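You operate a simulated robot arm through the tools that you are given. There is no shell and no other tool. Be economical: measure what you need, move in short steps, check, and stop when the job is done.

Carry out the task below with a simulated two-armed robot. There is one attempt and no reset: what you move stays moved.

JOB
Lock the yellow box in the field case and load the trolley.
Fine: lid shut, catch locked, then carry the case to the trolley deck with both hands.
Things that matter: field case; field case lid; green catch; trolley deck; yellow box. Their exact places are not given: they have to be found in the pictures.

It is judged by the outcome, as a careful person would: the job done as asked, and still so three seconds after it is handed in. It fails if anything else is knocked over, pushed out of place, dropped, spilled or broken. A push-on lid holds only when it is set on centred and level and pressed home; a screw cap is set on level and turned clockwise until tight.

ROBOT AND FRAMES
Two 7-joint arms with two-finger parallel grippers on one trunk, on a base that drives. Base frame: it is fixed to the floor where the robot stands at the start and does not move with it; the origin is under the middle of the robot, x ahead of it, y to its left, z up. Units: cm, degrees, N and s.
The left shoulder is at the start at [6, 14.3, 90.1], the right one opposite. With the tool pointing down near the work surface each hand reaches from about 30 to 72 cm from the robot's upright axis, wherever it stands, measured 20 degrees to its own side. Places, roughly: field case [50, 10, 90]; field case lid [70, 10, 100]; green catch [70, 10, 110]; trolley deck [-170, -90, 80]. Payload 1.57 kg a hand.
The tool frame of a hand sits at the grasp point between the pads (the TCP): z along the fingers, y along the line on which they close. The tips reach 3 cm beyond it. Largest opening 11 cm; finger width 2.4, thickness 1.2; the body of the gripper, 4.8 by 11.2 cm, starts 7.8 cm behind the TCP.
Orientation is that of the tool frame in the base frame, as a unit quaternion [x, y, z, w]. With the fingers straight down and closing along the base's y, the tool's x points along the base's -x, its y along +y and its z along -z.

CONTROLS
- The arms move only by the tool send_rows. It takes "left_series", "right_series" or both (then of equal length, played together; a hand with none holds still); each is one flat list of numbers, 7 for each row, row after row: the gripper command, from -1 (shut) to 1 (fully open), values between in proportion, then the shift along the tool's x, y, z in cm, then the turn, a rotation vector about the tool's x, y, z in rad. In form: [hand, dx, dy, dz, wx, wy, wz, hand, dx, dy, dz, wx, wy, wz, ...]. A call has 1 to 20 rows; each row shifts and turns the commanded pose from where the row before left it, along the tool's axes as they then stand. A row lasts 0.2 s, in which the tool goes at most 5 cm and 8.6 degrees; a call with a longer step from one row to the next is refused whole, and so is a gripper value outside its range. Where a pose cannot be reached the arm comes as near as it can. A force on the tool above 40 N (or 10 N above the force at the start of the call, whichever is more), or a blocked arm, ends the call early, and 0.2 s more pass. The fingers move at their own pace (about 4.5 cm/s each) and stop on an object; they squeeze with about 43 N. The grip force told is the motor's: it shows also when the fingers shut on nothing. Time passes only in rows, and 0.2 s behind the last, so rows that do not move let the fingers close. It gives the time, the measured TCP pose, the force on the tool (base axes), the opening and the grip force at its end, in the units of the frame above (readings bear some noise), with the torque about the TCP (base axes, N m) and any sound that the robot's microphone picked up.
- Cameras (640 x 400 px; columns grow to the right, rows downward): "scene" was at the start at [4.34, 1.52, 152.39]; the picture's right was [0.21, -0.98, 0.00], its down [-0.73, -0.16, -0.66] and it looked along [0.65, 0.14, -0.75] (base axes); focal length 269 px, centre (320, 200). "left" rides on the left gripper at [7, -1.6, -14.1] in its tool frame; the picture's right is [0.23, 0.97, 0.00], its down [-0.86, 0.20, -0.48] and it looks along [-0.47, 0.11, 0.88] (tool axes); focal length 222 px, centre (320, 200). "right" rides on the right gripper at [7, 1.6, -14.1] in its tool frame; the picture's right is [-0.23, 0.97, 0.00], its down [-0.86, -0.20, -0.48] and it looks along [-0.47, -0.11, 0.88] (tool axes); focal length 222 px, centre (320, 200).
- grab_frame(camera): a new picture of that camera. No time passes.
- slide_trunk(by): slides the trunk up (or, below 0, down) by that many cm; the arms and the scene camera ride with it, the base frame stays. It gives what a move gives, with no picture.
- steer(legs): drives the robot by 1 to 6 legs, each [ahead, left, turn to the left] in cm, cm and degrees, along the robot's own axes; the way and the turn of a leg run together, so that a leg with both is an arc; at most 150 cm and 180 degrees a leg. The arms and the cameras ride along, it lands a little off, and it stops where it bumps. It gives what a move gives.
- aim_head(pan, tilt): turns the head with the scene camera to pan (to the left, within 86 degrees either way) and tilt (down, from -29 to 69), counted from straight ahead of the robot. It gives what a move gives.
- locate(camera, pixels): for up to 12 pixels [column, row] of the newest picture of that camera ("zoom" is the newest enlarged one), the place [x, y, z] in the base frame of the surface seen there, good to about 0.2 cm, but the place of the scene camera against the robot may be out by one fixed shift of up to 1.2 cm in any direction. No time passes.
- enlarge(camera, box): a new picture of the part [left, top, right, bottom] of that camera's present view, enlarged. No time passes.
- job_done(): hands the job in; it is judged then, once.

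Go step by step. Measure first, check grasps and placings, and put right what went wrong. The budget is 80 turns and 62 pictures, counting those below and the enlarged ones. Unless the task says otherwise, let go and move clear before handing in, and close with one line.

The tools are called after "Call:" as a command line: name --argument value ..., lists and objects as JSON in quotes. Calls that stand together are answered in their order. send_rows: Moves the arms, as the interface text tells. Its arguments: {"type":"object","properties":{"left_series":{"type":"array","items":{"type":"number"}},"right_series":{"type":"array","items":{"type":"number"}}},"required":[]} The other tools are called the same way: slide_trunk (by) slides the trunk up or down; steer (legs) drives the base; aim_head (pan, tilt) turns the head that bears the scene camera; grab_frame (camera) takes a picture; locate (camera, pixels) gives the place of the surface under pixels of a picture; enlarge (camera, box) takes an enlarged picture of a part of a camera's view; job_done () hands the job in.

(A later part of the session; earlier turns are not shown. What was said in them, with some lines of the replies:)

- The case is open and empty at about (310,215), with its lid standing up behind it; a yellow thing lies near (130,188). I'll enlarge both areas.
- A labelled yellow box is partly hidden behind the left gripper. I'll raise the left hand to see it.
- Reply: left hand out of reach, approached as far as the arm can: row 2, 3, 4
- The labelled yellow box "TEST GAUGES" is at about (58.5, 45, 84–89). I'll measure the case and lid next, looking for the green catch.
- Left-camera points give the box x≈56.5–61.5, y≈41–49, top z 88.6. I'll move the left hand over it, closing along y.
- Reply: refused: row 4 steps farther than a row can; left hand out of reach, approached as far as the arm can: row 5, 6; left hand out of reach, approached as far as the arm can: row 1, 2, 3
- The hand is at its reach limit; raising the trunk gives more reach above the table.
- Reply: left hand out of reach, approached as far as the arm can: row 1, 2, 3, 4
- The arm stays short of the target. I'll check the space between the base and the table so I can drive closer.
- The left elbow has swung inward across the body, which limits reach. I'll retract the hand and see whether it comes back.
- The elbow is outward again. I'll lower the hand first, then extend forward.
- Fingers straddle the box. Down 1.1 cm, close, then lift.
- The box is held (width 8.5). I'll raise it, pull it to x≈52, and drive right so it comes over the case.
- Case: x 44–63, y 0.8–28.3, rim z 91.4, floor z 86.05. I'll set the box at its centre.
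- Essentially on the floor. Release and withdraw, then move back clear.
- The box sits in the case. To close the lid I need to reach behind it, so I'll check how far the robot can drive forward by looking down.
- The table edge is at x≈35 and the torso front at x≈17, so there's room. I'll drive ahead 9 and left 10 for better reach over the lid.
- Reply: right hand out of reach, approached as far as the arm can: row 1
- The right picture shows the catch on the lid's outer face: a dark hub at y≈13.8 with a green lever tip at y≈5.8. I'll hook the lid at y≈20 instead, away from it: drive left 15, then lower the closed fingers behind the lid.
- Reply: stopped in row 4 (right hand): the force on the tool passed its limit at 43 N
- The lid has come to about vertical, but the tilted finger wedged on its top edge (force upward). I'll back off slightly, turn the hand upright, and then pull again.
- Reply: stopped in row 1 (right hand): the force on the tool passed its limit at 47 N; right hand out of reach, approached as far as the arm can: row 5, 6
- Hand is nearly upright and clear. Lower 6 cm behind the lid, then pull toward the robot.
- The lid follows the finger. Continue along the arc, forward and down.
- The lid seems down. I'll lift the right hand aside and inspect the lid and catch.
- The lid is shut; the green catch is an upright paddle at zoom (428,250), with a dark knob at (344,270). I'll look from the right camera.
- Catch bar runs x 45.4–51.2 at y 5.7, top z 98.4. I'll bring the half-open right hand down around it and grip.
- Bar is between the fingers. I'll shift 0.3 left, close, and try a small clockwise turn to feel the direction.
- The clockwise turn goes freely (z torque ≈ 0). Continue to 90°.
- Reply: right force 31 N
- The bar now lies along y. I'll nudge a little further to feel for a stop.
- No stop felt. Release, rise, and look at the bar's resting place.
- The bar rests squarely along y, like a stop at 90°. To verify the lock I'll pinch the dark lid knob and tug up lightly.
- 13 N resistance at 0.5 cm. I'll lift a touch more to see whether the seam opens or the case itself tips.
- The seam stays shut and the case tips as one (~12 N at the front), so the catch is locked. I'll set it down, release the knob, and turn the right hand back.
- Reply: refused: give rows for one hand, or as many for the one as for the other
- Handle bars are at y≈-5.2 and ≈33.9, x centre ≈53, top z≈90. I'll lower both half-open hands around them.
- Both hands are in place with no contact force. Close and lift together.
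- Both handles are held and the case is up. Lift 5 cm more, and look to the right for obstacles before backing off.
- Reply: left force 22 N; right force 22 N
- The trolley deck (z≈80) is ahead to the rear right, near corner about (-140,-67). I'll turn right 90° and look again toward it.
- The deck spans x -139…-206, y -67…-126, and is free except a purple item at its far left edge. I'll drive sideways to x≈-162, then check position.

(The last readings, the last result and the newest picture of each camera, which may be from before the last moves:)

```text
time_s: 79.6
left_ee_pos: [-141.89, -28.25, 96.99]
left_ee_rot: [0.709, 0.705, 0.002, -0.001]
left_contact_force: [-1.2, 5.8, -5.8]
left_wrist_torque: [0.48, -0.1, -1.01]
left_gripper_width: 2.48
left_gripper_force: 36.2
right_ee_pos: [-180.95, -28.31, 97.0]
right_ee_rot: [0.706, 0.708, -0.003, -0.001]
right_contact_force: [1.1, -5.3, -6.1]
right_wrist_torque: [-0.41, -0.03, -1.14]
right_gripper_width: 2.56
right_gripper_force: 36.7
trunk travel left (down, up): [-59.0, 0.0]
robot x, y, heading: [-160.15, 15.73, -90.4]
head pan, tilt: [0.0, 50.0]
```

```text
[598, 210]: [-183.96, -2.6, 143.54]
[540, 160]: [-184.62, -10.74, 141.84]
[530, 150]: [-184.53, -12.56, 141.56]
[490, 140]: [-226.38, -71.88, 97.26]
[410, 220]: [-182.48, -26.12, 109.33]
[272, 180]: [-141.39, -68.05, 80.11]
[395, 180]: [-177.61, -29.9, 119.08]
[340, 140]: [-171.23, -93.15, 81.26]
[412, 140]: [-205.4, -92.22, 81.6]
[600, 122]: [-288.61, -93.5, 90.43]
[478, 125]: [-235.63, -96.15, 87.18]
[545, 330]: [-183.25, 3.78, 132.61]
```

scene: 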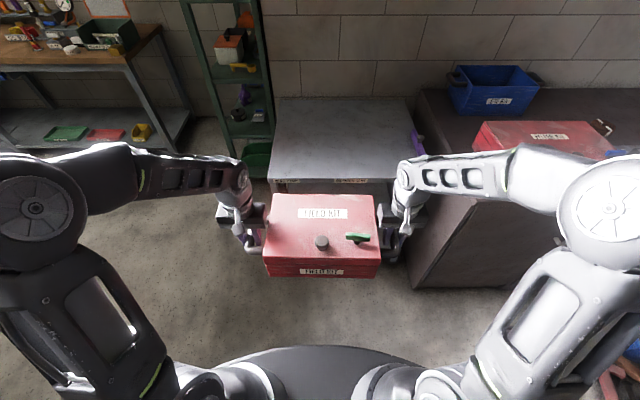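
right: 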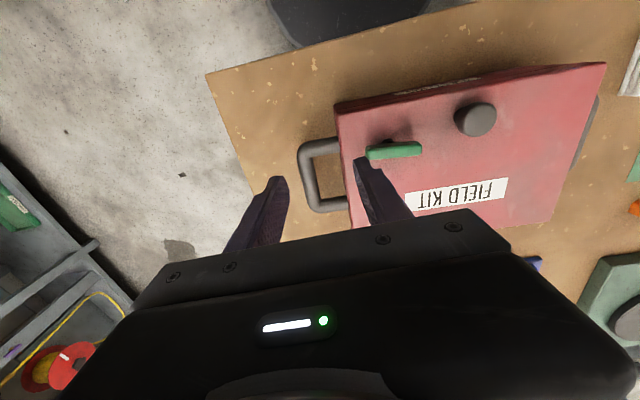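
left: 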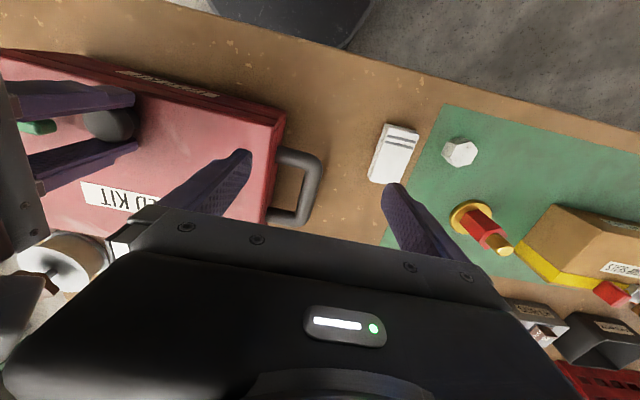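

Elbows ride at z≈140, well above the cabinet. Drive ahead 51 cm.

Call:
steer --legs '[[51, 0, 0.4]]'

Call:
grab_frame --camera "scene"

Call:
locate --camera "scene" --pixels '[[280, 150], [320, 150]]'

```text
time_s: 82.6
left_ee_pos: [-141.31, -79.68, 97.05]
left_ee_rot: [0.705, 0.709, 0.002, -0.001]
left_contact_force: [-0.8, 3.0, -6.1]
left_wrist_torque: [-0.13, 0.02, -0.87]
left_gripper_width: 2.51
left_gripper_force: 36.6
right_ee_pos: [-180.34, -80.23, 96.83]
right_ee_rot: [0.701, 0.713, -0.002, -0.003]
right_contact_force: [0.4, -4.5, -5.8]
right_wrist_torque: [0.22, -0.02, -0.83]
right_gripper_width: 2.54
right_gripper_force: 36.4
trunk travel left (down, up): [-59.0, 0.0]
robot x, y, heading: [-160.5, -35.81, -89.7]
head pan, tilt: [0.0, 50.0]
```

```text
8 pictures are left
```

scene: 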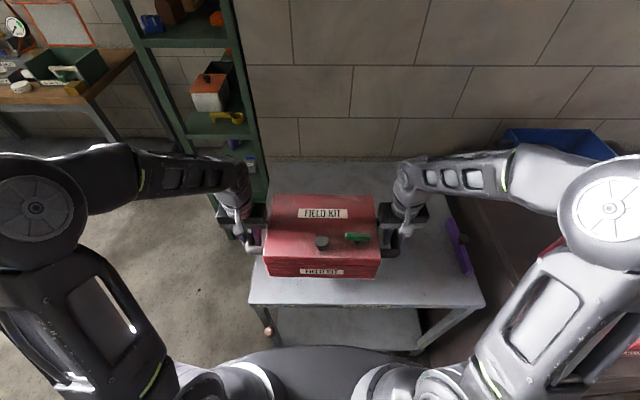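

```text
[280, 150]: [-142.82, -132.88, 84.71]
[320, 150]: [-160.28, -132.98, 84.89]
```

The case is over the deck but close to its left edge. Shift 7 cm right, extend 6 cm, and begin lowering.

Call:
steer --legs '[[0, -7, 0]]'

Call:
send_rows --right_series '[-1, -1.5, 0, 0, 0, 0, 0, -1, -1.5, 0, 0, 0, 0, 0, -1, -1.5, 0, 0, 0, 0, 0, -1, -1.5, 0, 0, 0, 0, 0, -1, 0, 0, 2, 0, 0, 0, -1, 0, 0, 2, 0, 0, 0, -1, 0, 0, 2, 0, 0, 0, -1, 0, 0, 2, 0, 0, 0, -1, 0, 0, 1.5, 0, 0, 0, -1, 0, 0, 0, 0, 0, 0]' --left_series '[-1, -1.5, 0, 0, 0, 0, 0, -1, -1.5, 0, 0, 0, 0, 0, -1, -1.5, 0, 0, 0, 0, 0, -1, -1.5, 0, 0, 0, 0, 0, -1, 0, 0, 2, 0, 0, 0, -1, 0, 0, 2, 0, 0, 0, -1, 0, 0, 2, 0, 0, 0, -1, 0, 0, 2, 0, 0, 0, -1, 0, 0, 1.6, 0, 0, 0, -1, 0, 0, 0, 0, 0, 0]'

Call:
grab_frame --camera "scene"

```text
time_s: 83.6
left_ee_pos: [-148.53, -79.74, 97.05]
left_ee_rot: [0.705, 0.709, 0.003, 0.0]
left_contact_force: [-2.1, 4.6, -6.0]
left_wrist_torque: [0.29, -0.21, -0.92]
left_gripper_width: 2.48
left_gripper_force: 37.0
right_ee_pos: [-187.48, -80.35, 96.9]
right_ee_rot: [0.701, 0.713, -0.002, -0.001]
right_contact_force: [0.3, -4.8, -4.3]
right_wrist_torque: [-0.24, -0.23, -0.97]
right_gripper_width: 2.51
right_gripper_force: 36.6
trunk travel left (down, up): [-59.0, 0.0]
robot x, y, heading: [-167.32, -35.88, -89.7]
head pan, tilt: [0.0, 50.0]
```

```text
time_s: 85.8
left_ee_pos: [-148.3, -85.54, 87.34]
left_ee_rot: [0.706, 0.709, 0.002, -0.001]
left_contact_force: [-3.4, 5.1, -6.1]
left_wrist_torque: [-0.04, 0.05, -1.04]
left_gripper_width: 2.46
left_gripper_force: 36.5
right_ee_pos: [-187.41, -86.41, 87.44]
right_ee_rot: [0.701, 0.713, -0.002, -0.001]
right_contact_force: [2.8, -4.9, -6.8]
right_wrist_torque: [0.05, 0.07, -1.04]
right_gripper_width: 2.52
right_gripper_force: 36.7
trunk travel left (down, up): [-59.0, 0.0]
robot x, y, heading: [-167.4, -36.15, -89.7]
head pan, tilt: [0.0, 50.0]
```

```text
7 pictures are left
```

scene: 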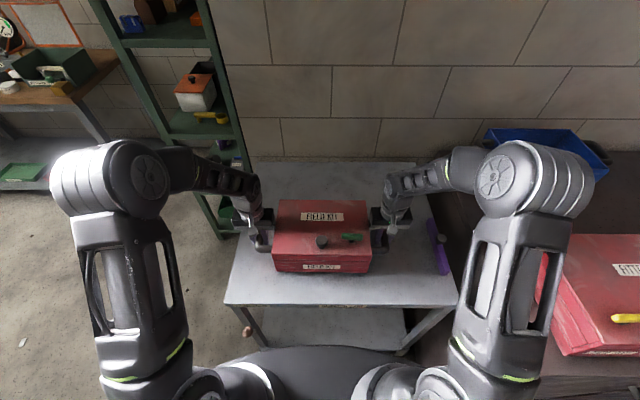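

Well placed. Lower slowly until contact.

Call:
send_rows --right_series '[-1, 0, 0, 0.7, 0, 0, 0, -1, 0, 0, 0.7, 0, 0, 0, -1, 0, 0, 0.5, 0, 0, 0, -1, 0, 0, 0, 0, 0, 0]' --left_series '[-1, 0, 0, 0.7, 0, 0, 0, -1, 0, 0, 0.7, 0, 0, 0, -1, 0, 0, 0.5, 0, 0, 0, -1, 0, 0, 0, 0, 0, 0]'

```text
time_s: 86.8
left_ee_pos: [-148.39, -85.68, 85.56]
left_ee_rot: [0.706, 0.708, 0.002, -0.001]
left_contact_force: [0.4, 4.2, -6.3]
left_wrist_torque: [0.17, -0.03, -0.82]
left_gripper_width: 2.49
left_gripper_force: 36.1
right_ee_pos: [-187.39, -86.4, 85.62]
right_ee_rot: [0.702, 0.713, -0.003, -0.002]
right_contact_force: [0.2, -4.5, -5.8]
right_wrist_torque: [-0.17, 0.02, -0.7]
right_gripper_width: 2.52
right_gripper_force: 36.2
trunk travel left (down, up): [-59.0, 0.0]
robot x, y, heading: [-167.39, -36.01, -89.6]
head pan, tilt: [0.0, 50.0]
```

Call:
send_rows --right_series '[-1, 0, 0, 0.3, 0, 0, 0, -1, 0, 0, 0.3, 0, 0, 0, -1, 0, 0, 0, 0, 0, 0]' --left_series '[-1, 0, 0, 0.3, 0, 0, 0, -1, 0, 0, 0.3, 0, 0, 0, -1, 0, 0, 0, 0, 0, 0]'

```text
time_s: 87.6
left_ee_pos: [-148.43, -85.73, 85.19]
left_ee_rot: [0.705, 0.709, 0.001, 0.002]
left_contact_force: [3.9, 2.6, 27.4]
left_wrist_torque: [0.65, -0.11, -1.02]
left_gripper_width: 2.5
left_gripper_force: 36.2
right_ee_pos: [-187.29, -86.36, 85.16]
right_ee_rot: [0.702, 0.712, -0.005, 0.001]
right_contact_force: [-3.7, -9.4, 0.0]
right_wrist_torque: [-0.34, -0.01, -1.04]
right_gripper_width: 2.51
right_gripper_force: 36.9
trunk travel left (down, up): [-59.0, 0.0]
robot x, y, heading: [-167.3, -35.75, -89.4]
head pan, tilt: [0.0, 50.0]
```

On the deck. Ease the left hand slightly, then open both to half and rise straight up.

Call:
send_rows --right_series '[-1, 0, 0, 0, 0, 0, 0, 0, 0, 0, 0, 0, 0, 0, 0, 0, 0, 0, 0, 0, 0, 0, 0, 0, 0, 0, 0, 0, 0, 0, 0, -3, 0, 0, 0, 0, 0, 0, -4, 0, 0, 0, 0, 0, 0, -4, 0, 0, 0, 0, 0, 0, -3, 0, 0, 0]' --left_series '[-1, 0, 0, -0.2, 0, 0, 0, 0, 0, 0, 0, 0, 0, 0, 0, 0, 0, 0, 0, 0, 0, 0, 0, 0, 0, 0, 0, 0, 0, 0, 0, -3, 0, 0, 0, 0, 0, 0, -4, 0, 0, 0, 0, 0, 0, -4, 0, 0, 0, 0, 0, 0, -3, 0, 0, 0]'

Call:
grab_frame --camera "scene"

```text
time_s: 89.4
left_ee_pos: [-148.04, -85.45, 99.16]
left_ee_rot: [0.705, 0.71, 0.002, -0.001]
left_contact_force: [0.6, 0.1, 0.9]
left_wrist_torque: [-0.01, 0.02, 0.01]
left_gripper_width: 5.49
left_gripper_force: 0.1
right_ee_pos: [-187.45, -86.3, 99.21]
right_ee_rot: [0.701, 0.713, -0.003, -0.002]
right_contact_force: [-1.0, 0.7, 0.2]
right_wrist_torque: [-0.02, 0.01, 0.0]
right_gripper_width: 5.48
right_gripper_force: 0.0
trunk travel left (down, up): [-59.0, 0.0]
robot x, y, heading: [-167.18, -36.22, -89.5]
head pan, tilt: [0.0, 50.0]
```

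```text
6 pictures are left
```

scene: 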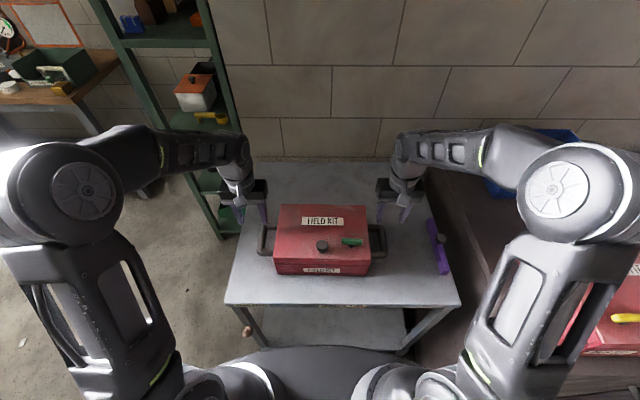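

Released; the case stands flat on the deck. I'll back the robot clear and take a final look.

Call:
steer --legs '[[-40, 0, 0]]'

Call:
enlarge --camera "scene" --box '[200, 60, 440, 230]'

```text
time_s: 91.9
left_ee_pos: [-148.04, -45.06, 99.3]
left_ee_rot: [0.701, 0.713, 0.002, -0.001]
left_contact_force: [0.3, -1.0, -0.1]
left_wrist_torque: [-0.01, 0.02, 0.05]
left_gripper_width: 5.51
left_gripper_force: 0.0
right_ee_pos: [-187.35, -46.39, 99.16]
right_ee_rot: [0.698, 0.717, -0.004, -0.001]
right_contact_force: [-0.2, 0.1, 0.0]
right_wrist_torque: [-0.04, 0.02, -0.01]
right_gripper_width: 5.52
right_gripper_force: 0.1
trunk travel left (down, up): [-59.0, 0.0]
robot x, y, heading: [-168.03, 3.93, -88.9]
head pan, tilt: [0.0, 50.0]
```

```text
2.35 times, centred on (320, 145) of scene
```

zoom: 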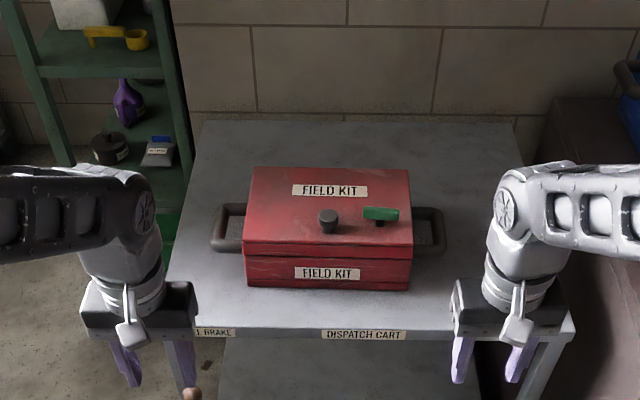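

The case stands flat on the deck with its lid shut and the catch turned across, and both hands are clear. I'm handing in.

Call:
job_done

```text
The job is handed in.
```

The yellow box is in the field case, the lid is shut, the catch is locked (a light tug on the lid knob tipped the whole case without opening it), and the case stands on the trolley deck with both hands clear.
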